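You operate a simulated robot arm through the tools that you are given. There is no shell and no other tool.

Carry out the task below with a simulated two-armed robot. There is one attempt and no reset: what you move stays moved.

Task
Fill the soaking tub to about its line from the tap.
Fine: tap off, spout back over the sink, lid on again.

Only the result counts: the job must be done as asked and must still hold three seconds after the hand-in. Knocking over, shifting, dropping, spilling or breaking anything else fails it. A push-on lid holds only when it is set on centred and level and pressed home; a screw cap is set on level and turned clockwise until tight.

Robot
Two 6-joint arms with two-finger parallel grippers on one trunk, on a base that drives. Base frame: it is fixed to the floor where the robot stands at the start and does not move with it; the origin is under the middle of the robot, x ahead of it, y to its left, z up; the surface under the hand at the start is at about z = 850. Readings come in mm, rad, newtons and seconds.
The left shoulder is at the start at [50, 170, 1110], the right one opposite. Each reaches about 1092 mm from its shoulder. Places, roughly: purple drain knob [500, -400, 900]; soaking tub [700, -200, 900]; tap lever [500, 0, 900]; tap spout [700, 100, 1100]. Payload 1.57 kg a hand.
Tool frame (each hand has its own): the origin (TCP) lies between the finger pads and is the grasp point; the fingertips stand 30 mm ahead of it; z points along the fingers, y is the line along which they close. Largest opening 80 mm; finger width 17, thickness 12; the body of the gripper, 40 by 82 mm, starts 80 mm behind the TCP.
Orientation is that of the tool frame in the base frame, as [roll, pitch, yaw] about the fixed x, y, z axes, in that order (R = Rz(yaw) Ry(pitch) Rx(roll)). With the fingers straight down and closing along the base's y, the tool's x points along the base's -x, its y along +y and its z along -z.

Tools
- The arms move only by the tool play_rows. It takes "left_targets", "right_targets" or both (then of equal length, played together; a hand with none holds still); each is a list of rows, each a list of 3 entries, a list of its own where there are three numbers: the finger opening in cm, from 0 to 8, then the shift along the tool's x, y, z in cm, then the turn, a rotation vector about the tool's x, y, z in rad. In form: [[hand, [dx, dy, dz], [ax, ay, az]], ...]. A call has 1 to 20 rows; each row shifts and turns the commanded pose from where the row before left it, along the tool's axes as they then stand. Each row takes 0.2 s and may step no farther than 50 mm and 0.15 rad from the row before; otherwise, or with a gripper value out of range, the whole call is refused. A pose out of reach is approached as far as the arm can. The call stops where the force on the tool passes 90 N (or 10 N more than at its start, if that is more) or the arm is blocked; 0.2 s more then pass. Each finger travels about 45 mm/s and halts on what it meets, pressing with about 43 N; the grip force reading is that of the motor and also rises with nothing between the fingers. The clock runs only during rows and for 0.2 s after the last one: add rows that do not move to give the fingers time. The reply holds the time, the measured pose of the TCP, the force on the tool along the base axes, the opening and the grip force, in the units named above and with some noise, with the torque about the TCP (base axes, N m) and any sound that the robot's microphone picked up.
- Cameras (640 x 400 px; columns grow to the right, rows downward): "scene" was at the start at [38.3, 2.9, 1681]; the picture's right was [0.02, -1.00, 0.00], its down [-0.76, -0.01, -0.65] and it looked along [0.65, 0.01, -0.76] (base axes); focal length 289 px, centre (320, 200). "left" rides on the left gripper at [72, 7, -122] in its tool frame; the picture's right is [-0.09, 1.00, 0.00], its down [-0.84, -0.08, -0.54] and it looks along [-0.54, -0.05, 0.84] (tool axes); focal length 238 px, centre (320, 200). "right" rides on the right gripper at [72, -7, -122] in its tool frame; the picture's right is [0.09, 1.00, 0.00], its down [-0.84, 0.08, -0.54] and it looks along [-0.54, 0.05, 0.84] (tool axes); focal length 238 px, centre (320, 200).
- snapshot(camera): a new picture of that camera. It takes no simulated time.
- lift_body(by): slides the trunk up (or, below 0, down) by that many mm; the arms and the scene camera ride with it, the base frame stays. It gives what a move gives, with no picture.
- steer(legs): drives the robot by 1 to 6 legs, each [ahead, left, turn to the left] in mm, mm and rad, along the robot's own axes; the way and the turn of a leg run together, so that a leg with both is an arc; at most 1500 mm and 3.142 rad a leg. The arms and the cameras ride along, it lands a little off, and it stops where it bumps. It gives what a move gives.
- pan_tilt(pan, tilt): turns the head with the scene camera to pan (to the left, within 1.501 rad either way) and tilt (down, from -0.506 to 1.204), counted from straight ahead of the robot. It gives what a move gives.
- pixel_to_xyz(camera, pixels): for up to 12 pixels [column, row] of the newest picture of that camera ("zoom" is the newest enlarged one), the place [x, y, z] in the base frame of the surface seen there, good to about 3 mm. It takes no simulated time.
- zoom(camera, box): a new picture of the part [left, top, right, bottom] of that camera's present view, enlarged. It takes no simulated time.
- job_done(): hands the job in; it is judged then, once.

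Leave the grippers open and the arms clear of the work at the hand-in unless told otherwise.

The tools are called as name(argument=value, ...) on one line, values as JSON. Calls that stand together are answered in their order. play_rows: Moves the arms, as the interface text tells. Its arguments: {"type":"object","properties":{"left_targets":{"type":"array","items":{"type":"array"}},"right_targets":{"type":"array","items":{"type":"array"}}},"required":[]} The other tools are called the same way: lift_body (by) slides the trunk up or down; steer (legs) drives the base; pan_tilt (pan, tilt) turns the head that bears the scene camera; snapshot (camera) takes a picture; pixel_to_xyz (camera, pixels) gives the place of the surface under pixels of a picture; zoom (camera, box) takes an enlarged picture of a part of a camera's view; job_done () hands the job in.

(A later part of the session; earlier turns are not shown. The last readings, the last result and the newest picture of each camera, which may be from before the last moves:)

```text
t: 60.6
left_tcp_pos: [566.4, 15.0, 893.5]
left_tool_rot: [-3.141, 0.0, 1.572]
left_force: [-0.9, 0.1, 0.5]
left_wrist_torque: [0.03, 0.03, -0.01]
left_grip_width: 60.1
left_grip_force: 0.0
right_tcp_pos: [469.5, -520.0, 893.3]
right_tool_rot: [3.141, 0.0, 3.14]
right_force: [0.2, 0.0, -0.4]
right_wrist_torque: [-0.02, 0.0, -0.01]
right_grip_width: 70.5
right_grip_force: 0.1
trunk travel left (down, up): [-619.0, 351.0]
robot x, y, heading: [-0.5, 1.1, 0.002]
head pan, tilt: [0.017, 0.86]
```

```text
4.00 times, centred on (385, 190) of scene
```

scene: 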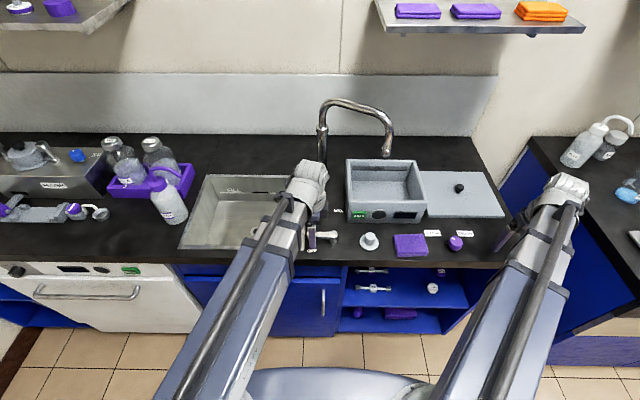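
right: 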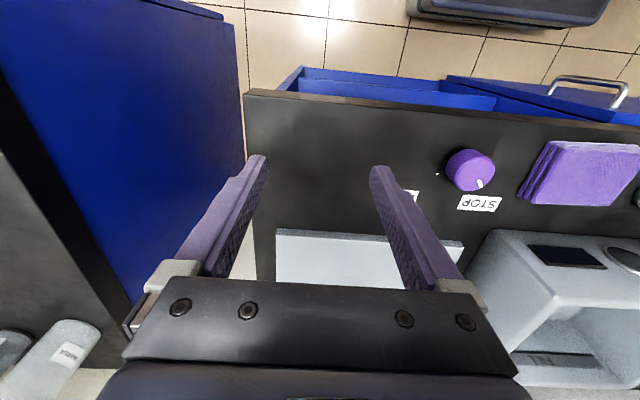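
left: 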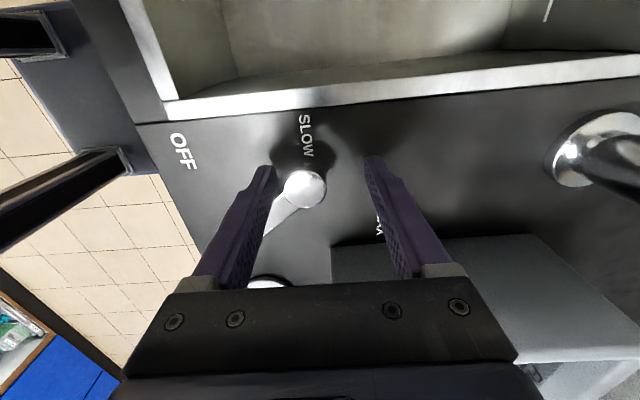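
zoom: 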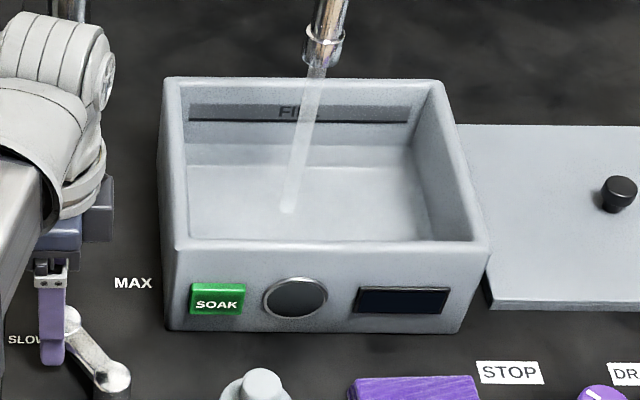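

The waterline stands at about row 145, the old floor edge visible through the water at 166. I'll run 8 s more in two calls, then check.

play_rows(left_targets=[[6, [0, 0, 0], [0, 0, 0]], [6, [0, 0, 0], [0, 0, 0]], [6, [0, 0, 0], [0, 0, 0]], [6, [0, 0, 0], [0, 0, 0]], [6, [0, 0, 0], [0, 0, 0]], [6, [0, 0, 0], [0, 0, 0]], [6, [0, 0, 0], [0, 0, 0]], [6, [0, 0, 0], [0, 0, 0]], [6, [0, 0, 0], [0, 0, 0]], [6, [0, 0, 0], [0, 0, 0]], [6, [0, 0, 0], [0, 0, 0]], [6, [0, 0, 0], [0, 0, 0]], [6, [0, 0, 0], [0, 0, 0]], [6, [0, 0, 0], [0, 0, 0]], [6, [0, 0, 0], [0, 0, 0]], [6, [0, 0, 0], [0, 0, 0]], [6, [0, 0, 0], [0, 0, 0]], [6, [0, 0, 0], [0, 0, 0]], [6, [0, 0, 0], [0, 0, 0]], [6, [0, 0, 0], [0, 0, 0]]])

zoom(camera="scene", box=[335, 140, 435, 240])

play_rows(left_targets=[[6, [0, 0, 0], [0, 0, 0]], [6, [0, 0, 0], [0, 0, 0]], [6, [0, 0, 0], [0, 0, 0]], [6, [0, 0, 0], [0, 0, 0]], [6, [0, 0, 0], [0, 0, 0]], [6, [0, 0, 0], [0, 0, 0]], [6, [0, 0, 0], [0, 0, 0]], [6, [0, 0, 0], [0, 0, 0]], [6, [0, 0, 0], [0, 0, 0]], [6, [0, 0, 0], [0, 0, 0]], [6, [0, 0, 0], [0, 0, 0]], [6, [0, 0, 0], [0, 0, 0]], [6, [0, 0, 0], [0, 0, 0]], [6, [0, 0, 0], [0, 0, 0]], [6, [0, 0, 0], [0, 0, 0]], [6, [0, 0, 0], [0, 0, 0]], [6, [0, 0, 0], [0, 0, 0]], [6, [0, 0, 0], [0, 0, 0]], [6, [0, 0, 0], [0, 0, 0]], [6, [0, 0, 0], [0, 0, 0]]])

zoom(camera="scene", box=[335, 140, 435, 240])

```text
t: 64.8
left_tcp_pos: [565.1, 15.9, 893.4]
left_tool_rot: [-3.14, 0.0, 1.572]
left_force: [-1.5, 0.4, 0.7]
left_wrist_torque: [0.02, 0.0, 0.01]
left_grip_width: 60.2
left_grip_force: 0.0
right_tcp_pos: [468.5, -518.9, 893.7]
right_tool_rot: [3.141, 0.0, 3.141]
right_force: [-0.2, 0.4, 0.1]
right_wrist_torque: [0.0, -0.01, 0.0]
right_grip_width: 70.0
right_grip_force: 0.0
trunk travel left (down, up): [-619.0, 351.0]
robot x, y, heading: [3.2, -0.8, -0.005]
head pan, tilt: [0.017, 0.86]
```

```text
4.00 times, centred on (385, 190) of scene
```

zoom: 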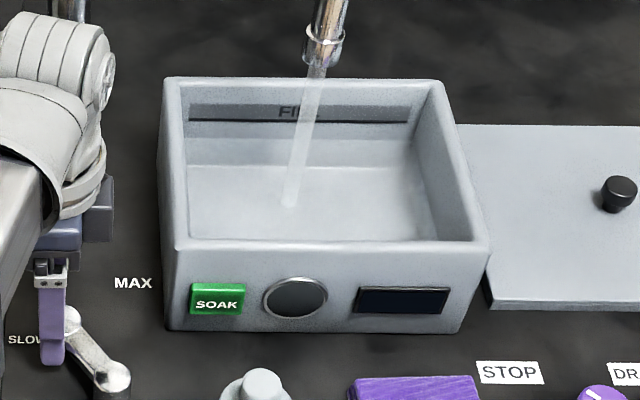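

```text
t: 69.0
left_tcp_pos: [566.5, 14.4, 894.6]
left_tool_rot: [-3.141, 0.0, 1.571]
left_force: [0.2, -0.5, -0.4]
left_wrist_torque: [-0.03, 0.0, 0.0]
left_grip_width: 60.1
left_grip_force: 0.0
right_tcp_pos: [468.2, -521.0, 894.4]
right_tool_rot: [-3.141, 0.0, 3.141]
right_force: [-0.2, 1.0, -0.2]
right_wrist_torque: [0.02, 0.02, 0.0]
right_grip_width: 69.9
right_grip_force: 0.1
trunk travel left (down, up): [-619.0, 351.0]
robot x, y, heading: [0.1, 1.9, -0.002]
head pan, tilt: [0.017, 0.86]
```

```text
4.00 times, centred on (385, 190) of scene
```

zoom: 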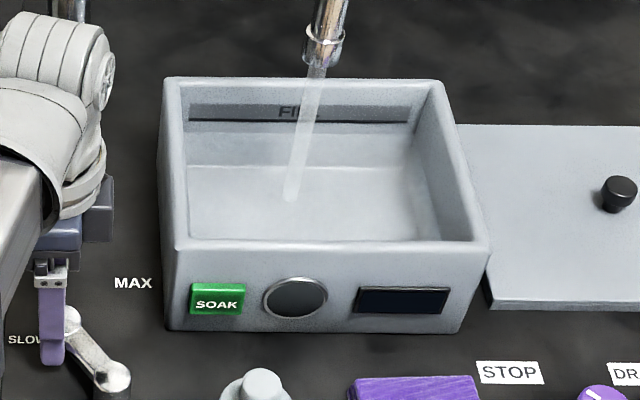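

The line of the water is fainter now; I'll zoom closer on the back wall to read it exactly.

zoom(camera="scene", box=[375, 158, 445, 202])

```text
9.09 times, centred on (410, 180) of scene
```

zoom: 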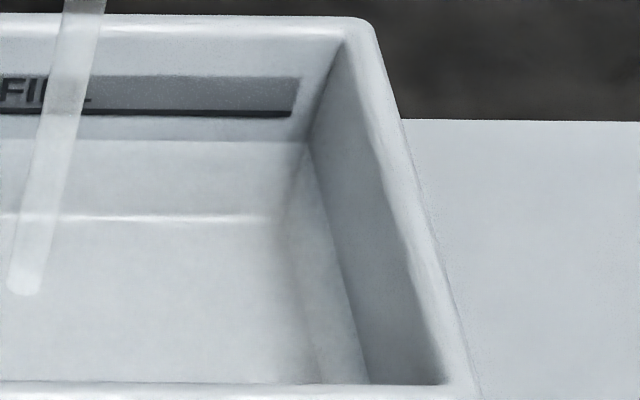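

In this view the waterline is at row ≈140, the dark fill line at ≈113. I'll measure both heights.

pixel_to_xyz(camera="zoom", pixels=[[200, 137], [200, 141], [200, 113], [200, 80], [200, 128], [200, 150], [250, 113], [200, 105]])

```text
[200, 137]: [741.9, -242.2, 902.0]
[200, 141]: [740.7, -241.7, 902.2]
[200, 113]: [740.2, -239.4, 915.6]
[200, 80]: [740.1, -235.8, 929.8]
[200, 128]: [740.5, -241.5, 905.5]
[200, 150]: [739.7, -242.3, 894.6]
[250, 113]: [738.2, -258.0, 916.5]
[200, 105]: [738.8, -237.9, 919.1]
```

Water is at z≈901 and the line at ≈915.5; at 1.7 mm/s about 8 s remain. I'll run 4 s while easing the hand back 25 mm so that the front finger is ready just ahead of the lever tip.

play_rows(left_targets=[[6, [0, 0, 0], [0, 0, 0]], [6, [0, 0, 0], [0, 0, 0]], [6, [0, 0, 0], [0, 0, 0]], [6, [0, 0, 0], [0, 0, 0]], [6, [0, 0, 0], [0, 0, 0]], [6, [0, 0, 0], [0, 0, 0]], [6, [0, 0, 0], [0, 0, 0]], [6, [0, 0, 0], [0, 0, 0]], [6, [0, 0, 0], [0, 0, 0]], [6, [0, 0, 0], [0, 0, 0]], [6, [0, 0, 0], [0, 0, 0]], [6, [0, 0, 0], [0, 0, 0]], [6, [0, 0, 0], [0, 0, 0]], [6, [0, 0, 0], [0, 0, 0]], [6, [0, 0, 0], [0, 0, 0]], [6, [0, 0, 0], [0, 0, 0]], [6, [0, 0, 0], [0, 0, 0]], [6, [0, -0.8, 0], [0, 0, 0]], [6, [0, -0.8, 0], [0, 0, 0]], [6, [0, -0.9, 0], [0, 0, 0]]])

zoom(camera="scene", box=[375, 158, 445, 202])

snapshot(camera="left")

```text
t: 73.2
left_tcp_pos: [541.0, 15.5, 893.4]
left_tool_rot: [3.141, 0.0, 1.572]
left_force: [0.1, 0.4, 0.0]
left_wrist_torque: [0.01, 0.0, 0.06]
left_grip_width: 59.9
left_grip_force: 0.1
right_tcp_pos: [470.5, -520.4, 893.2]
right_tool_rot: [3.141, 0.001, -3.141]
right_force: [-0.6, -0.2, 0.2]
right_wrist_torque: [-0.01, 0.02, 0.03]
right_grip_width: 70.1
right_grip_force: 0.1
trunk travel left (down, up): [-619.0, 351.0]
robot x, y, heading: [0.9, -2.5, -0.003]
head pan, tilt: [0.017, 0.86]
```

```text
9.09 times, centred on (410, 180) of scene
```

zoom: 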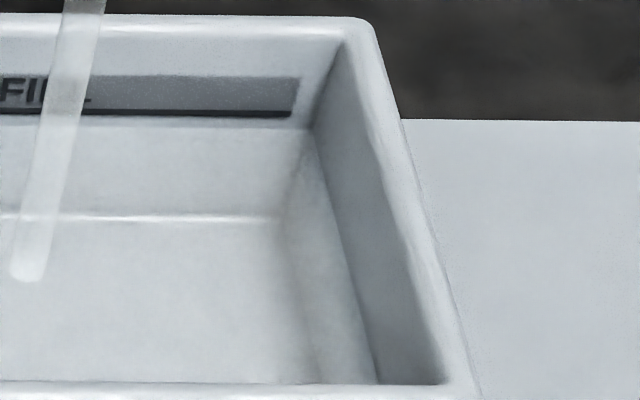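

```text
taken
```

left: 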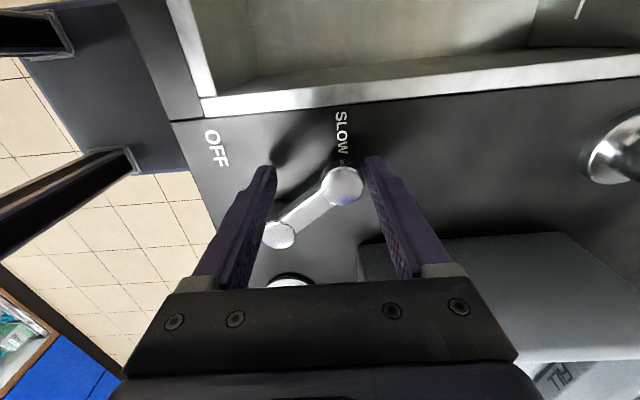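

The water is at row ≈127 (z≈907), about 8 mm short. I'll wait about 2.8 s more, then swing the lever back to OFF with the front finger in the same call.

play_rows(left_targets=[[6, [0, 0, 0], [0, 0, 0]], [6, [0, 0, 0], [0, 0, 0]], [6, [0, 0, 0], [0, 0, 0]], [6, [0, 0, 0], [0, 0, 0]], [6, [0, 0, 0], [0, 0, 0]], [6, [0, 0, 0], [0, 0, 0]], [6, [0, 0, 0], [0, 0, 0]], [6, [0, 0, 0], [0, 0, 0]], [6, [0, 0, 0], [0, 0, 0]], [6, [0, 0, 0], [0, 0, 0]], [6, [0, 0, 0], [0, 0, 0]], [6, [0, 0, 0], [0, 0, 0]], [6, [0, 0, 0], [0, 0, 0]], [6, [0.5, -1.4, 0], [0, 0, 0]], [6, [0.4, -1.4, 0], [0, 0, 0]], [6, [0.3, -1.4, 0], [0, 0, 0]], [6, [0.2, -1.4, 0], [0, 0, 0]], [6, [0, 0, 0], [0, 0, 0]]])

zoom(camera="scene", box=[375, 158, 445, 202])

snapshot(camera="left")

zoom(camera="scene", box=[320, 100, 440, 230])

```text
t: 77.0
left_tcp_pos: [487.5, 45.3, 893.9]
left_tool_rot: [3.135, -0.025, 1.583]
left_force: [26.1, 71.4, 20.6]
left_wrist_torque: [0.9, -0.92, 3.11]
left_grip_width: 80.0
left_grip_force: 11.3
right_tcp_pos: [471.0, -514.1, 896.6]
right_tool_rot: [-3.137, 0.002, -3.14]
right_force: [-0.1, -0.1, 0.7]
right_wrist_torque: [-0.02, -0.05, 0.03]
right_grip_width: 70.3
right_grip_force: 0.1
trunk travel left (down, up): [-619.0, 351.0]
robot x, y, heading: [-0.2, -2.6, 0.002]
head pan, tilt: [0.017, 0.86]
```

```text
9.09 times, centred on (410, 180) of scene
```

zoom: 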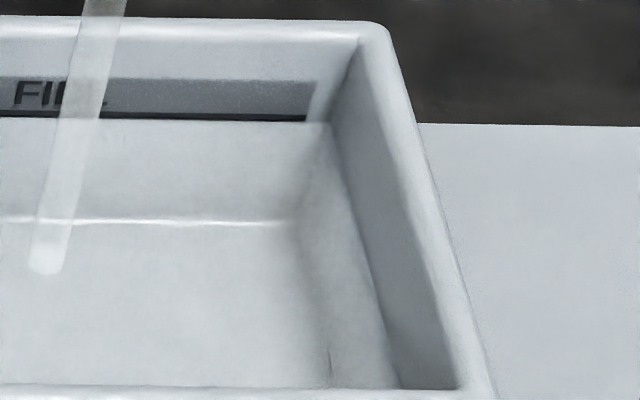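

```text
taken
```

left: 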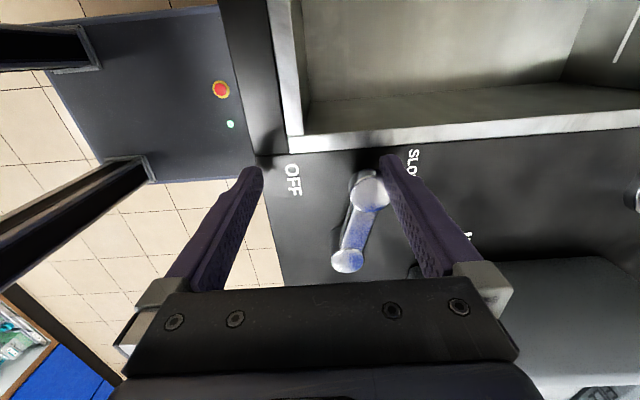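

```text
3.08 times, centred on (380, 165) of scene
```

zoom: 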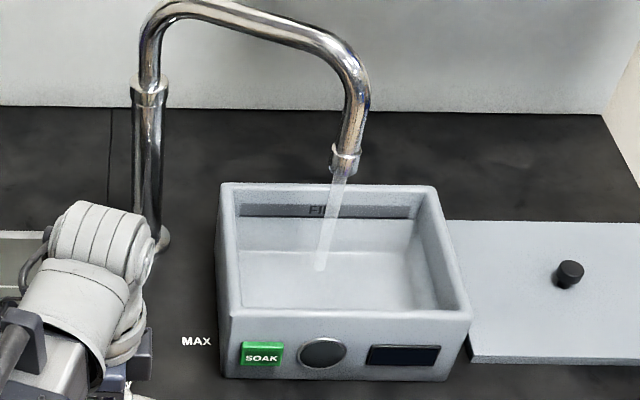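

The lever came only part-way back (about 17° still open, water thin but running): the front finger was pushed out to 80 and the hand is loaded with 71 N. The level is already almost at the line. I'll back off 20 mm to relieve it, restore the finger gap, and look at once.

play_rows(left_targets=[[6, [0, 1.0, 0], [0, 0, 0]], [6, [0, 1.0, 0], [0, 0, 0]]])

snapshot(camera="left")

zoom(camera="scene", box=[290, 170, 370, 250])

```text
t: 77.6
left_tcp_pos: [507.8, 34.1, 894.2]
left_tool_rot: [3.135, -0.01, 1.572]
left_force: [30.9, 35.5, 18.4]
left_wrist_torque: [0.34, -1.08, 1.67]
left_grip_width: 79.9
left_grip_force: 11.6
right_tcp_pos: [470.5, -520.0, 894.2]
right_tool_rot: [-3.14, -0.002, -3.141]
right_force: [0.6, 0.1, 0.4]
right_wrist_torque: [-0.03, -0.02, 0.0]
right_grip_width: 69.8
right_grip_force: 0.0
trunk travel left (down, up): [-619.0, 351.0]
robot x, y, heading: [0.1, -0.7, -0.001]
head pan, tilt: [0.017, 0.86]
```

```text
taken
```

left: 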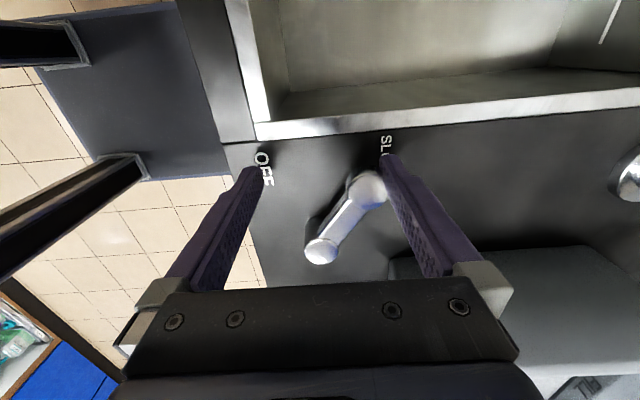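

```text
5.00 times, centred on (330, 210) of scene
```

zoom: 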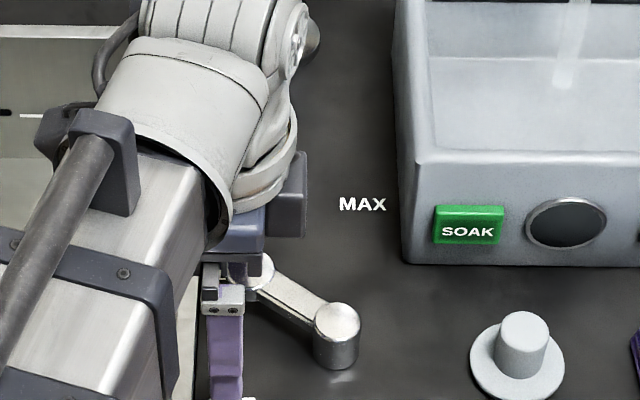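

The lever followed the finger outward again (now ~38° open), and there are 31 N in x, 35 N in y and 18 N upward on the hand, so something is binding. Time stands still now, so I'll look closely at the contact before moving.

zoom(camera="left", box=[290, 120, 450, 290])

pixel_to_xyz(camera="left", pixels=[[368, 188], [320, 252], [345, 220], [300, 130], [388, 160], [400, 190], [250, 170], [330, 128], [380, 180], [360, 178], [264, 158]])

```text
2.35 times, centred on (370, 205) of left
```

zoom: 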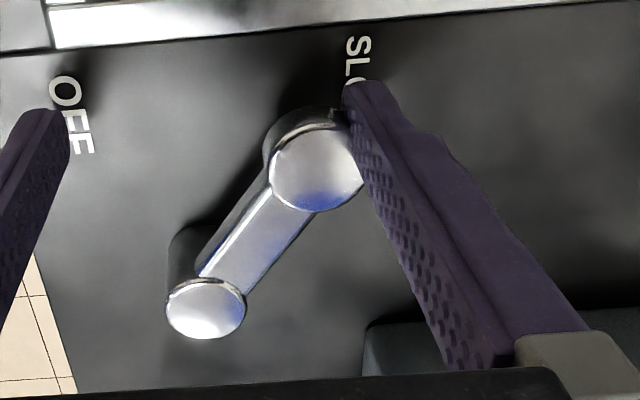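

```text
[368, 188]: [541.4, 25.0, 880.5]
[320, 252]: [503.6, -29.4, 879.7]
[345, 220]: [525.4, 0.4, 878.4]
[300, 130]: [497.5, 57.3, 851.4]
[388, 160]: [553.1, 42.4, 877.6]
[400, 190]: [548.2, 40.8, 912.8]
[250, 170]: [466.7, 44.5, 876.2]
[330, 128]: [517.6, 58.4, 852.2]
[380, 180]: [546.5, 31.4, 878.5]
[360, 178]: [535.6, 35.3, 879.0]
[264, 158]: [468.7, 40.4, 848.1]
```

I see now: the finger moved too far to +y and got past the end of the knob (knob at (541, 25), finger at y 26–43), pressing along the lever instead of round it. I'll free it (+x 25 mm), bring the finger lower beside the bar (y≈14), then push back −x so the lever closes.

play_rows(left_targets=[[6, [0, 2.5, 0], [0, 0, 0]], [6, [-1.5, 0, 0], [0, 0, 0]], [6, [0, -1.0, 0], [0, 0, 0]], [6, [0, -1.0, 0], [0, 0, 0]], [6, [0, -1.0, 0], [0, 0, 0]]])

snapshot(camera="left")

zoom(camera="scene", box=[375, 158, 445, 202])

```text
t: 78.8
left_tcp_pos: [514.6, 28.7, 893.1]
left_tool_rot: [3.112, -0.031, 1.593]
left_force: [19.1, 19.9, 6.6]
left_wrist_torque: [0.37, -0.38, 0.93]
left_grip_width: 77.4
left_grip_force: 9.8
right_tcp_pos: [471.4, -517.4, 893.6]
right_tool_rot: [3.141, 0.0, -3.137]
right_force: [-0.7, -0.7, -0.2]
right_wrist_torque: [0.01, -0.02, 0.0]
right_grip_width: 70.3
right_grip_force: 0.1
trunk travel left (down, up): [-619.0, 351.0]
robot x, y, heading: [2.7, 1.4, 0.004]
head pan, tilt: [0.017, 0.86]
stopped in row 5 (left hand): the force on the tool passed its limit at 93 N (the readings are from after the stop); the commanded pose is now the measured one
```

```text
taken
```

left: 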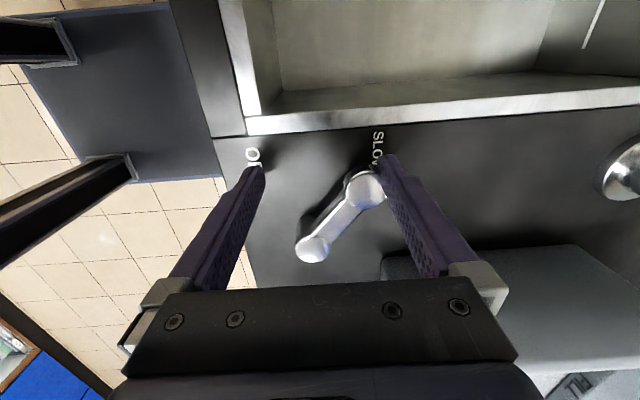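

```text
9.09 times, centred on (410, 180) of scene
```

zoom: 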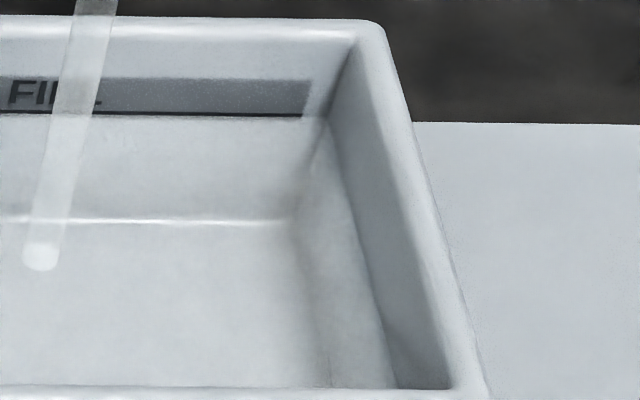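

The water is now right at the line. The lever yields only slowly (the force decays once the hand stops), so my pushes were too fast and the hand slid to the knob's end. I'll free the finger, set it at y≈12 against the bar's side, and push slowly, 4 mm a row.

play_rows(left_targets=[[6, [0, 1.2, 0], [0, 0, 0]], [6, [-1.65, 0, 0], [0, 0, 0]], [6, [0, -0.4, 0], [0, 0, 0]], [6, [0, -0.4, 0], [0, 0, 0]], [6, [0, -0.4, 0], [0, 0, 0]], [6, [0, -0.4, 0], [0, 0, 0]], [6, [0, -0.4, 0], [0, 0, 0]]])

snapshot(camera="left")

zoom(camera="scene", box=[375, 158, 445, 202])

```text
t: 80.3
left_tcp_pos: [519.5, 21.9, 893.6]
left_tool_rot: [3.087, -0.053, 1.606]
left_force: [20.1, 16.6, 7.6]
left_wrist_torque: [0.43, -0.34, 0.81]
left_grip_width: 78.4
left_grip_force: 10.8
right_tcp_pos: [473.1, -517.8, 892.6]
right_tool_rot: [3.141, -0.001, -3.137]
right_force: [0.4, -0.9, -0.5]
right_wrist_torque: [0.01, -0.01, 0.02]
right_grip_width: 70.1
right_grip_force: 0.1
trunk travel left (down, up): [-619.0, 351.0]
robot x, y, heading: [-2.5, 4.3, 0.002]
head pan, tilt: [0.017, 0.86]
stopped in row 7 (left hand): the force on the tool passed its limit at 92 N (the readings are from after the stop); the commanded pose is now the measured one
```

```text
taken
```

left: 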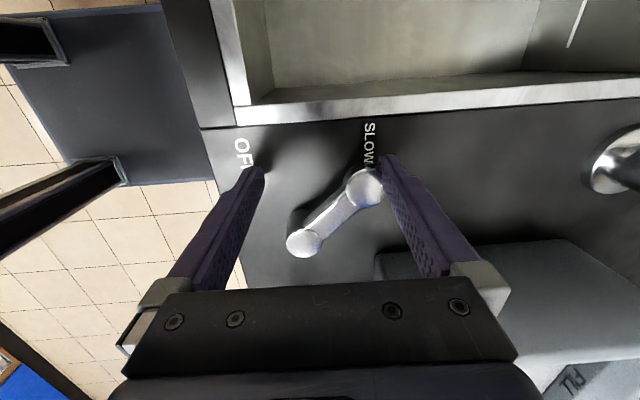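

```text
9.09 times, centred on (410, 180) of scene
```

zoom: 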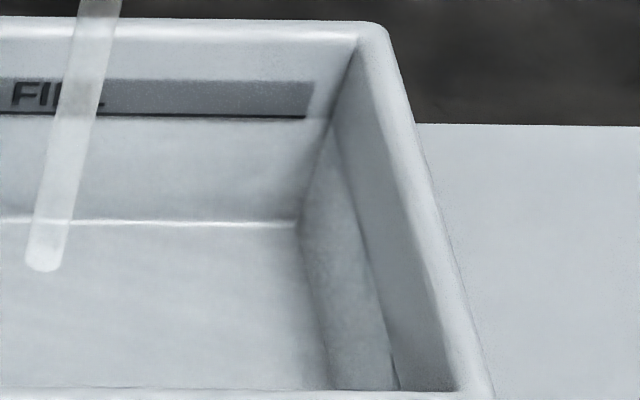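

The rubbery pad does not slide on the knob, so a straight push jams; the hand must follow the lever's circle about its pivot (≈(505, −27)) and turn with it. From here each row is 1.3 mm along tool x, −5 mm along tool y and −0.1 rad about tool z. I'll play 6 such rows.

play_rows(left_targets=[[6, [0.13, -0.496, 0], [0, 0, -0.1]], [6, [0.13, -0.496, 0], [0, 0, -0.1]], [6, [0.13, -0.496, 0], [0, 0, -0.1]], [6, [0.13, -0.496, 0], [0, 0, -0.1]], [6, [0.13, -0.496, 0], [0, 0, -0.1]], [6, [0.13, -0.496, 0], [0, 0, -0.1]]])

snapshot(camera="left")

zoom(camera="scene", box=[335, 110, 435, 210])

```text
t: 81.7
left_tcp_pos: [486.4, 21.8, 894.0]
left_tool_rot: [3.071, -0.016, 2.199]
left_force: [7.4, 28.3, -6.5]
left_wrist_torque: [0.33, 0.38, 0.96]
left_grip_width: 79.7
left_grip_force: 11.1
right_tcp_pos: [474.5, -515.1, 894.3]
right_tool_rot: [-3.138, 0.0, -3.138]
right_force: [-0.8, -0.7, -0.2]
right_wrist_torque: [0.02, 0.0, -0.02]
right_grip_width: 69.8
right_grip_force: 0.1
trunk travel left (down, up): [-619.0, 351.0]
robot x, y, heading: [2.8, -0.1, -0.001]
head pan, tilt: [0.017, 0.86]
```

```text
taken
```

left: 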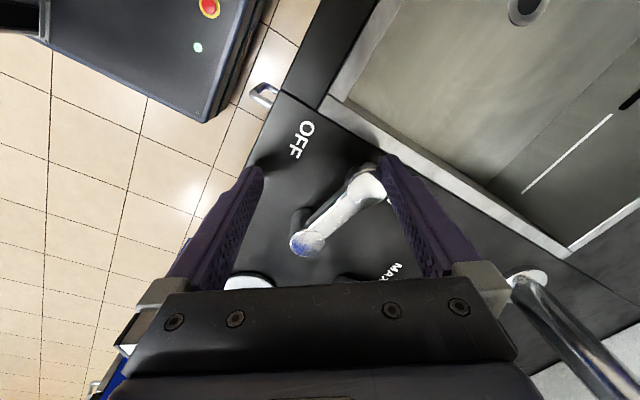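

```text
4.00 times, centred on (385, 160) of scene
```

zoom: 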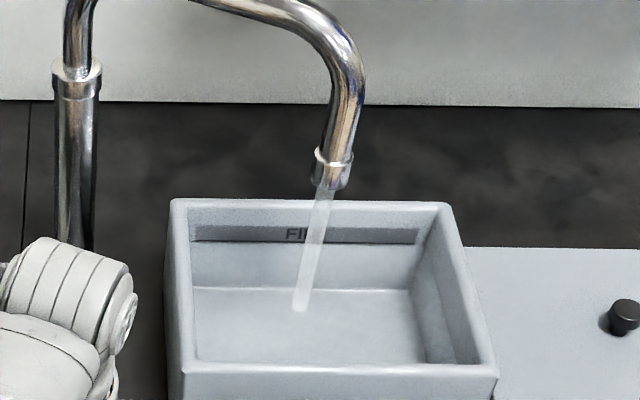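

Following the circle works: the lever is down to about 12° open with modest force. I'll go on along the circle by 0.25 rad more.

play_rows(left_targets=[[6, [0.11, -0.51, 0], [0, 0, -0.1]], [6, [0.11, -0.51, 0], [0, 0, -0.1]], [6, [0.05, -0.25, 0], [0, 0, -0.05]]])

snapshot(camera="left")

zoom(camera="scene", box=[335, 110, 435, 210])

```text
t: 82.5
left_tcp_pos: [475.1, 15.2, 893.7]
left_tool_rot: [3.069, 0.006, 2.451]
left_force: [6.8, 28.1, -2.4]
left_wrist_torque: [0.35, 0.18, 0.76]
left_grip_width: 79.9
left_grip_force: 11.5
right_tcp_pos: [472.9, -515.8, 894.7]
right_tool_rot: [-3.141, 0.001, -3.138]
right_force: [0.1, -0.9, 0.1]
right_wrist_torque: [0.01, 0.0, 0.01]
right_grip_width: 70.1
right_grip_force: 0.0
trunk travel left (down, up): [-619.0, 351.0]
robot x, y, heading: [3.3, 0.2, 0.0]
head pan, tilt: [0.017, 0.86]
```

```text
taken
```

left: 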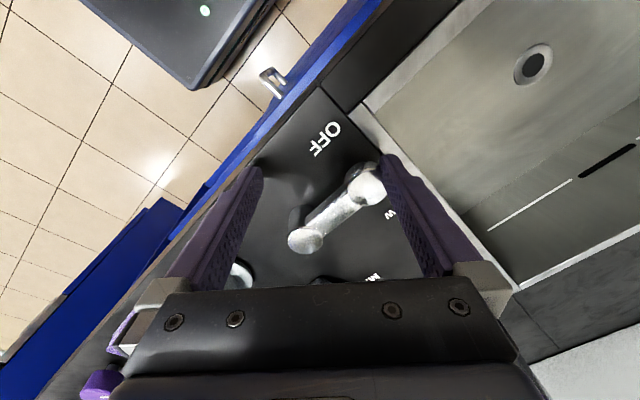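

```text
4.00 times, centred on (385, 160) of scene
```

zoom: 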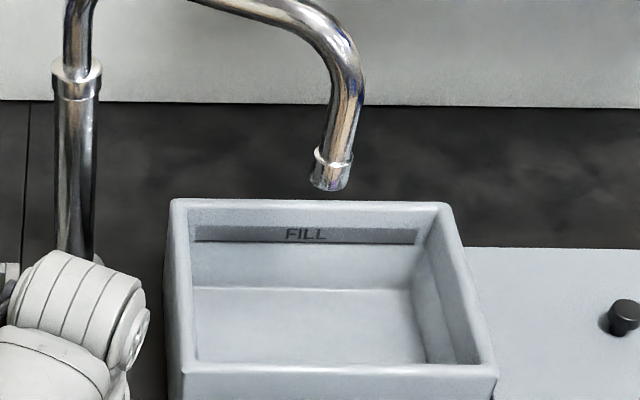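

The stream has stopped. I'll check the lever's angle: knob at (367,183), pivot at (305,240) in the left picture, and the waterline.

pixel_to_xyz(camera="left", pixels=[[367, 185], [305, 240], [336, 213]])

zoom(camera="scene", box=[375, 155, 445, 199])

```text
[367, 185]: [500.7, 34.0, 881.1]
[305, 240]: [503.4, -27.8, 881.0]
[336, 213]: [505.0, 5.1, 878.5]
```

```text
9.09 times, centred on (410, 177) of scene
```

zoom: 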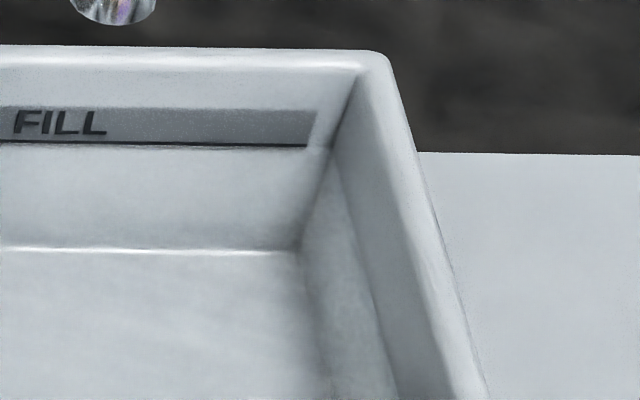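

The lever is back at its starting angle (knob (501, 34), pivot (503, −28)) and the water stands at the line. I'll open the fingers fully and move the finger straight off the knob along tool y, then check the lever stayed.

play_rows(left_targets=[[8, [0, 0.4, 0], [0, 0, 0]], [8, [0, 0.5, 0], [0, 0, 0]], [8, [0, 0.5, 0], [0, 0, 0]]])

snapshot(camera="left")

zoom(camera="scene", box=[335, 110, 435, 210])

```text
t: 83.3
left_tcp_pos: [483.3, 21.2, 894.3]
left_tool_rot: [3.073, 0.007, 2.446]
left_force: [0.3, -0.6, 0.4]
left_wrist_torque: [-0.07, -0.01, -0.06]
left_grip_width: 80.1
left_grip_force: 0.1
right_tcp_pos: [472.5, -517.9, 893.3]
right_tool_rot: [-3.141, -0.001, -3.136]
right_force: [0.2, 0.5, 1.3]
right_wrist_torque: [0.02, -0.02, 0.02]
right_grip_width: 70.0
right_grip_force: 0.1
trunk travel left (down, up): [-619.0, 351.0]
robot x, y, heading: [1.5, 0.6, 0.006]
head pan, tilt: [0.017, 0.86]
```

```text
taken
```

left: 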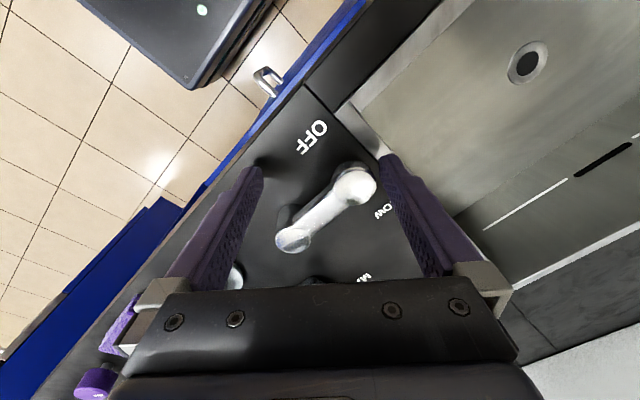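

```text
4.00 times, centred on (385, 160) of scene
```

zoom: 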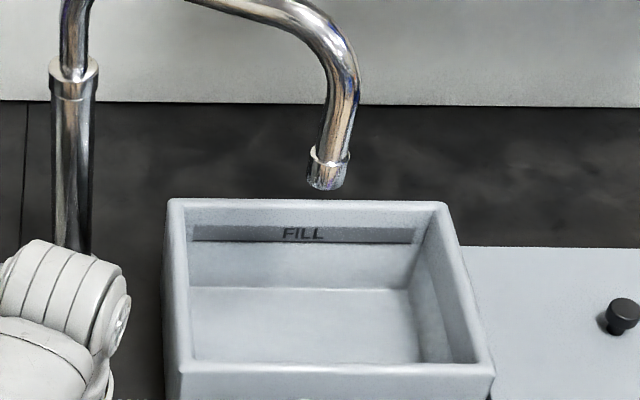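

The lever stayed at OFF, forces are zero, no flow. I'll raise the trunk 211 mm, then straighten the left hand back to its first orientation and close its fingers for swinging the spout back.

lift_body(by=211)

play_rows(left_targets=[[8, [0, 0, 0], [0.0686, 0.007, 0]], [6, [0, 0, 0], [0, 0, -0.139]], [4, [0, 0, 0], [0, 0, -0.139]], [2, [0, 0, 0], [0, 0, -0.139]], [0, [0, 0, 0], [0, 0, -0.139]], [0, [0, 0, 0], [0, 0, -0.139]], [0, [0, 0, 0], [0, 0, 0]]])

snapshot(camera="scene")

zoom(camera="scene", box=[310, 150, 410, 250])

```text
t: 85.5
left_tcp_pos: [482.2, 23.4, 1105.4]
left_tool_rot: [3.071, 0.004, 2.447]
left_force: [0.4, -0.4, -0.8]
left_wrist_torque: [-0.02, 0.01, -0.04]
left_grip_width: 80.2
left_grip_force: 0.0
right_tcp_pos: [472.2, -516.9, 1105.6]
right_tool_rot: [3.141, 0.0, -3.139]
right_force: [-0.5, 0.4, -0.7]
right_wrist_torque: [0.01, 0.0, -0.02]
right_grip_width: 69.7
right_grip_force: 0.1
trunk travel left (down, up): [-830.0, 140.0]
robot x, y, heading: [4.4, 0.4, 0.003]
head pan, tilt: [0.017, 0.86]
```

```text
t: 87.1
left_tcp_pos: [483.1, 22.6, 1104.5]
left_tool_rot: [3.14, -0.002, -3.138]
left_force: [0.3, -0.4, 0.2]
left_wrist_torque: [-0.02, 0.03, 0.02]
left_grip_width: 0.0
left_grip_force: 21.2
right_tcp_pos: [472.1, -517.0, 1103.9]
right_tool_rot: [-3.141, 0.0, -3.136]
right_force: [0.7, -0.7, -0.4]
right_wrist_torque: [0.01, -0.03, 0.01]
right_grip_width: 70.2
right_grip_force: 0.2
trunk travel left (down, up): [-830.0, 140.0]
robot x, y, heading: [3.3, 2.5, 0.007]
head pan, tilt: [0.017, 0.86]
```

```text
taken
```

scene: 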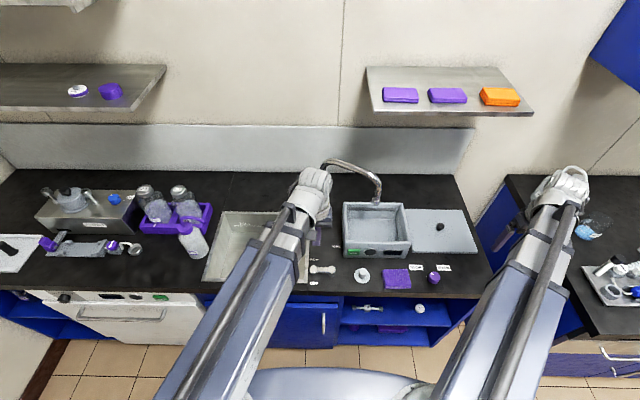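

```text
4.00 times, centred on (360, 200) of scene
```

zoom: 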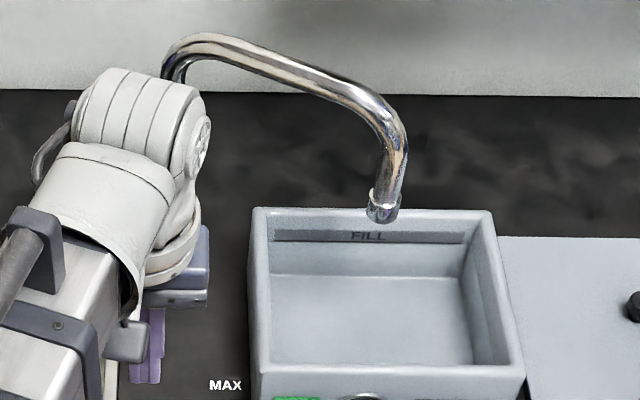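

No drip at the outlet. I'll take the closed left fingers round in front of the spout to its right side: via (560, −240) to (669, −222), staying clear of the tube.

play_rows(left_targets=[[0, [-1.28, -4.38, 0], [0, 0, 0]], [0, [-1.28, -4.38, 0], [0, 0, 0]], [0, [-1.28, -4.38, 0], [0, 0, 0]], [0, [-1.28, -4.38, 0], [0, 0, 0]], [0, [-1.28, -4.38, 0], [0, 0, 0]], [0, [-1.28, -4.38, 0], [0, 0, 0]], [0, [-3.63, 0.5, 0], [0, 0, 0]], [0, [-3.63, 0.5, 0], [0, 0, 0]], [0, [-3.63, 0.5, 0], [0, 0, 0]]])

snapshot(camera="left")

snapshot(camera="scene")

```text
t: 89.1
left_tcp_pos: [668.6, -226.6, 1104.8]
left_tool_rot: [3.14, -0.001, -3.14]
left_force: [-0.2, -0.6, -0.2]
left_wrist_torque: [-0.01, 0.01, -0.02]
left_grip_width: 0.2
left_grip_force: 21.1
right_tcp_pos: [473.1, -517.5, 1105.3]
right_tool_rot: [3.141, -0.001, -3.138]
right_force: [1.1, -0.4, -0.8]
right_wrist_torque: [0.03, -0.03, -0.01]
right_grip_width: 70.2
right_grip_force: 0.1
trunk travel left (down, up): [-830.0, 140.0]
robot x, y, heading: [5.3, 2.4, 0.007]
head pan, tilt: [0.017, 0.86]
```

```text
taken
```

left: 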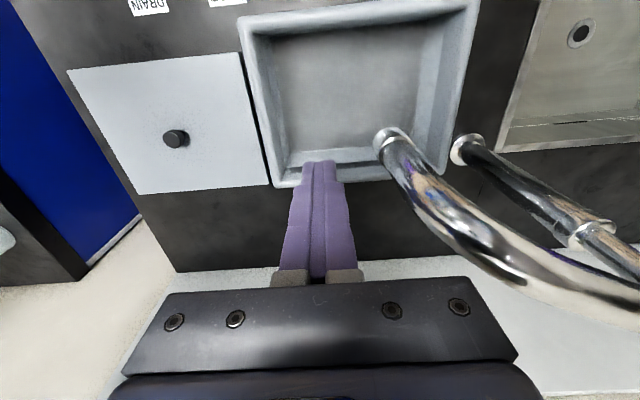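

```text
taken
```

scene: 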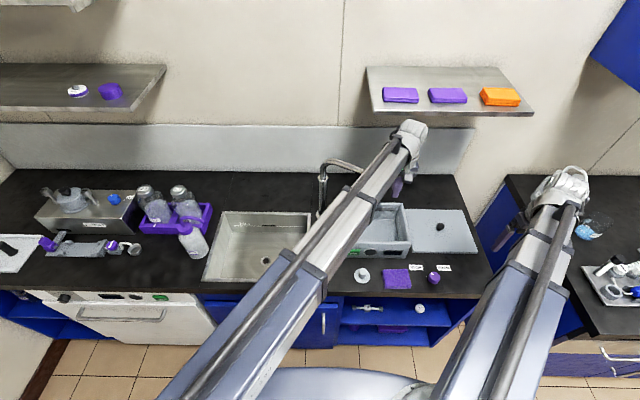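

The fingers are now right of the tube with ~40 mm gap. I'll close in along +y and begin pushing back along the arc, first six steps.

play_rows(left_targets=[[0, [0, 1.85, 0], [0, 0, 0]], [0, [0, 1.85, 0], [0, 0, 0]], [0, [2.14, 1.5, 0], [0, 0, 0]], [0, [2.01, 1.81, 0], [0, 0, 0]], [0, [1.75, 2.09, 0], [0, 0, 0]], [0, [1.5, 2.31, 0], [0, 0, 0]], [0, [1.24, 2.47, 0], [0, 0, 0]], [0, [1.14, 2.54, 0], [0, 0, 0]]])

snapshot(camera="left")

snapshot(camera="scene")

```text
t: 90.9
left_tcp_pos: [569.1, -61.1, 1106.1]
left_tool_rot: [3.139, 0.001, -3.139]
left_force: [0.1, 0.1, 0.6]
left_wrist_torque: [0.01, 0.01, -0.03]
left_grip_width: 0.0
left_grip_force: 20.9
right_tcp_pos: [472.7, -517.6, 1105.3]
right_tool_rot: [-3.141, 0.0, -3.137]
right_force: [0.7, 0.3, 0.2]
right_wrist_torque: [-0.01, -0.02, 0.02]
right_grip_width: 70.2
right_grip_force: 0.0
trunk travel left (down, up): [-830.0, 140.0]
robot x, y, heading: [0.8, 1.4, 0.002]
head pan, tilt: [0.017, 0.86]
```

```text
taken
```

left: 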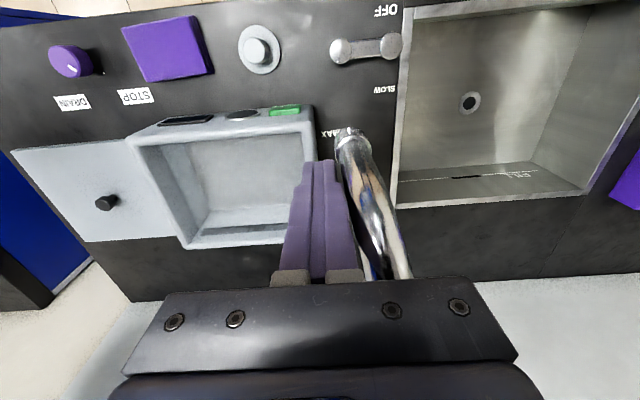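

```text
taken
```

scene: 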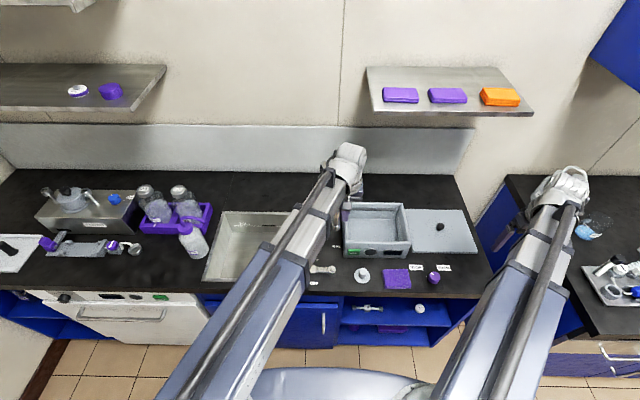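

The spout follows, no force. I'll continue the arc until the outlet is back near its first place over the sink.

play_rows(left_targets=[[0, [0.78, 2.66, 0], [0, 0, 0]], [0, [0.41, 2.75, 0], [0, 0, 0]], [0, [0.01, 2.78, 0], [0, 0, 0]], [0, [-0.37, 2.76, 0], [0, 0, 0]], [0, [-0.75, 2.67, 0], [0, 0, 0]], [0, [-1.12, 2.55, 0], [0, 0, 0]], [0, [-1.46, 2.37, 0], [0, 0, 0]], [0, [-1.76, 2.14, 0], [0, 0, 0]], [0, [-2.06, 1.86, 0], [0, 0, 0]]])

snapshot(camera="left")

snapshot(camera="scene")

```text
t: 92.9
left_tcp_pos: [634.3, 164.6, 1103.3]
left_tool_rot: [-3.141, -0.001, -3.14]
left_force: [0.1, -0.3, 1.0]
left_wrist_torque: [0.01, -0.02, 0.01]
left_grip_width: 0.0
left_grip_force: 21.6
right_tcp_pos: [473.5, -516.6, 1104.6]
right_tool_rot: [-3.141, 0.001, -3.137]
right_force: [0.5, 0.0, 0.0]
right_wrist_torque: [0.02, 0.02, 0.01]
right_grip_width: 69.9
right_grip_force: 0.1
trunk travel left (down, up): [-830.0, 140.0]
robot x, y, heading: [2.2, 2.3, 0.002]
head pan, tilt: [0.017, 0.86]
```

```text
taken
```

left: 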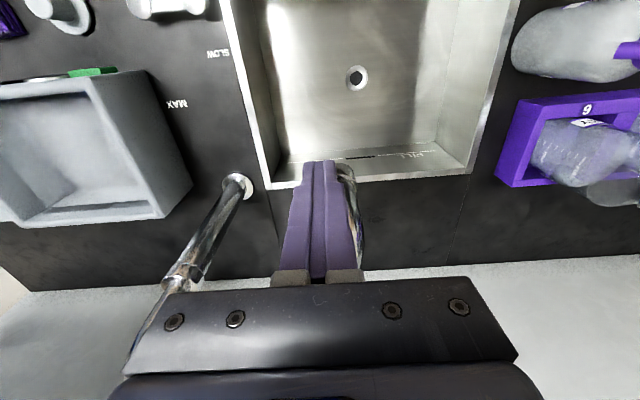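

```text
taken
```

scene: 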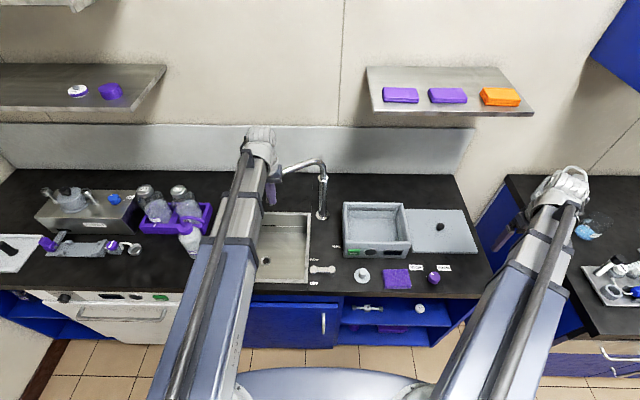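

The spout is back over the sink. I'll draw the left hand off toward me and to (545, 245) over the sink, opening its fingers, then verify the spout's place.

play_rows(left_targets=[[0, [3.7, -1.75, 0], [0, 0, 0]], [0, [3.7, -1.75, 0], [0, 0, 0]], [0, [0.5, 3.8, 0], [0, 0, 0]], [2, [0.5, 3.8, 0], [0, 0, 0]], [4, [0.5, 3.8, 0], [0, 0, 0]], [6, [0, 0, 0], [0, 0, 0]], [8, [0, 0, 0], [0, 0, 0]], [8, [0, 0, 0], [0, 0, 0]]])

snapshot(camera="scene")

zoom(camera="scene", box=[250, 145, 340, 225])

pixel_to_xyz(camera="zoom", pixels=[[193, 285], [190, 262], [185, 235]])

zoom(camera="scene", box=[330, 190, 470, 270])

```text
t: 94.7
left_tcp_pos: [544.0, 243.5, 1104.5]
left_tool_rot: [3.139, -0.002, -3.139]
left_force: [0.5, 0.3, -0.6]
left_wrist_torque: [-0.01, -0.03, -0.02]
left_grip_width: 79.8
left_grip_force: 0.0
right_tcp_pos: [472.3, -516.9, 1104.1]
right_tool_rot: [3.141, 0.002, -3.139]
right_force: [-0.2, 0.1, 0.7]
right_wrist_torque: [0.02, -0.02, -0.02]
right_grip_width: 69.8
right_grip_force: 0.0
trunk travel left (down, up): [-830.0, 140.0]
robot x, y, heading: [2.7, 0.2, 0.001]
head pan, tilt: [0.017, 0.86]
```

```text
taken
```

scene: 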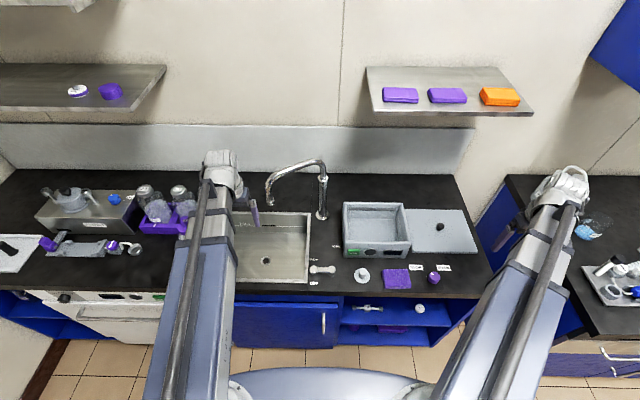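

```text
5.00 times, centred on (295, 185) of scene
```

zoom: 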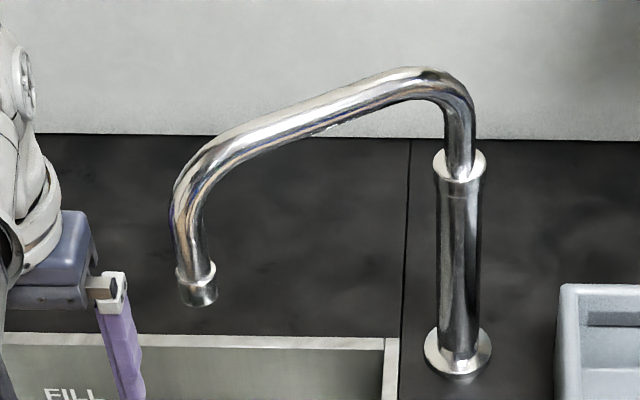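

```text
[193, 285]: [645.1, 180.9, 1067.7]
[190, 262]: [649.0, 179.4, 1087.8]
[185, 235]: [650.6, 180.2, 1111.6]
```

```text
4.57 times, centred on (400, 230) of scene
```

zoom: 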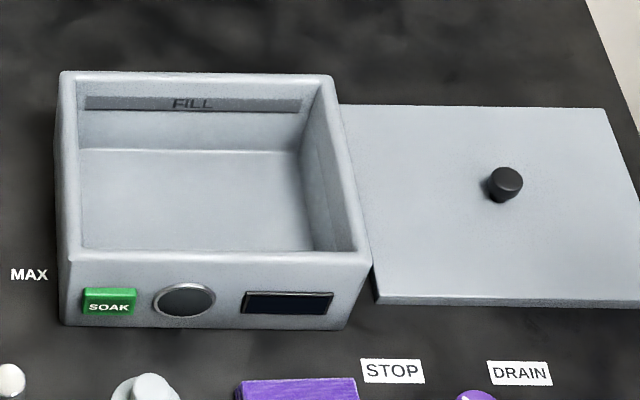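

The spout is back at its original place. I'll check the waterline against the FILL line and find the lid knob's place.

zoom(camera="scene", box=[350, 195, 410, 235])

zoom(camera="scene", box=[400, 200, 480, 255])

pixel_to_xyz(camera="scene", pixels=[[440, 226], [440, 228], [406, 210], [460, 210], [470, 250], [415, 250]])

```text
10.00 times, centred on (380, 215) of scene
```

zoom: 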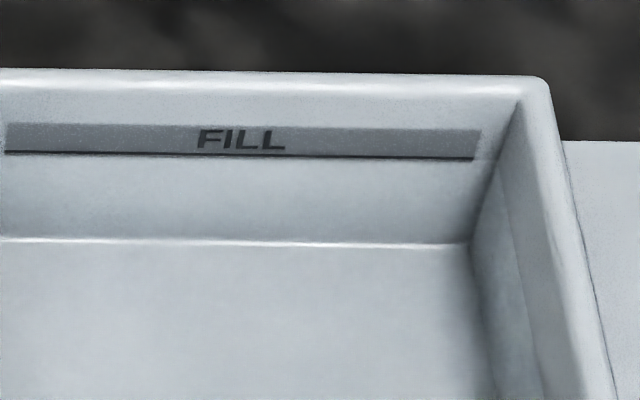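

```text
7.27 times, centred on (440, 228) of scene
```

zoom: 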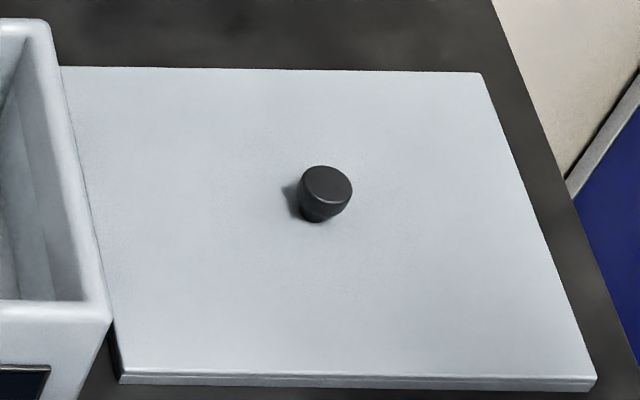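

```text
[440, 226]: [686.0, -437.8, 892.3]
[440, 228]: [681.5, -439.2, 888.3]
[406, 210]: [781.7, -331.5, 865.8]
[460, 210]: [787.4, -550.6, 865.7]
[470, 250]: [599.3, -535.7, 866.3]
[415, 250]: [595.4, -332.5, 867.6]
```

The water stands right at the fill line. Now the lid: I'll lower the trunk 144 mm (hands at z≈961, below the shelf), then bring the right hand over the knob at about (690, −444).

lift_body(by=-144)

play_rows(right_targets=[[8, [-4.354, 1.458, 0], [0, 0, 0]], [8, [-4.354, 1.458, 0], [0, 0, 0]], [8, [-4.354, 1.458, 0], [0, 0, 0]], [8, [-4.354, 1.458, 0], [0, 0, 0]], [8, [-4.354, 1.458, 0], [0, 0, 0]], [8, [0, 0, 0], [0, 0, 0]]])

snapshot(camera="right")

zoom(camera="right", box=[268, 100, 368, 200])

```text
t: 96.4
left_tcp_pos: [544.2, 244.8, 960.2]
left_tool_rot: [3.14, -0.002, -3.14]
left_force: [-0.4, 0.1, 0.0]
left_wrist_torque: [-0.04, -0.02, 0.01]
left_grip_width: 79.9
left_grip_force: 0.1
right_tcp_pos: [472.3, -516.5, 961.4]
right_tool_rot: [3.141, 0.0, -3.138]
right_force: [0.2, -0.9, 0.3]
right_wrist_torque: [0.04, -0.03, 0.0]
right_grip_width: 70.0
right_grip_force: 0.0
trunk travel left (down, up): [-686.0, 284.0]
robot x, y, heading: [-1.3, 1.7, 0.008]
head pan, tilt: [0.017, 0.86]
```

```text
t: 97.8
left_tcp_pos: [543.7, 244.4, 960.4]
left_tool_rot: [3.141, 0.0, -3.14]
left_force: [-0.1, 0.8, -0.9]
left_wrist_torque: [-0.02, -0.02, -0.03]
left_grip_width: 79.7
left_grip_force: 0.1
right_tcp_pos: [690.2, -442.6, 960.6]
right_tool_rot: [3.14, 0.001, -3.139]
right_force: [0.7, -0.1, -0.8]
right_wrist_torque: [-0.01, 0.01, -0.02]
right_grip_width: 80.3
right_grip_force: 0.0
trunk travel left (down, up): [-686.0, 284.0]
robot x, y, heading: [-1.5, -0.0, 0.004]
head pan, tilt: [0.017, 0.86]
```

```text
taken
```

right: 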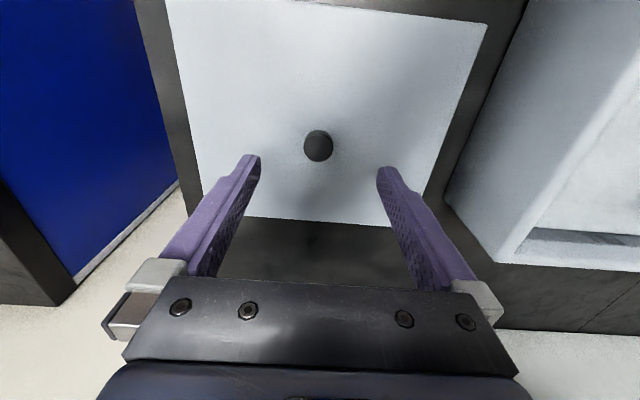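

```text
4.00 times, centred on (318, 150) of right
```

zoom: 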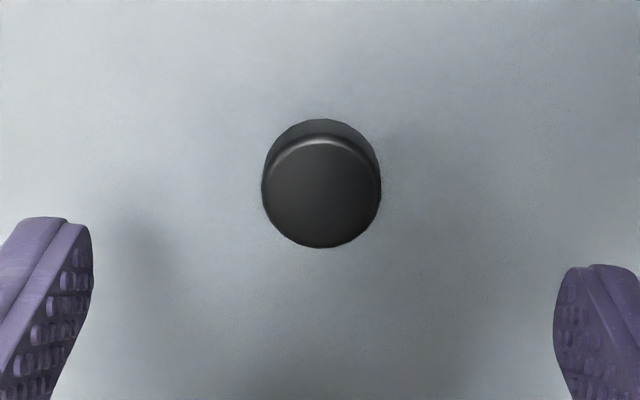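

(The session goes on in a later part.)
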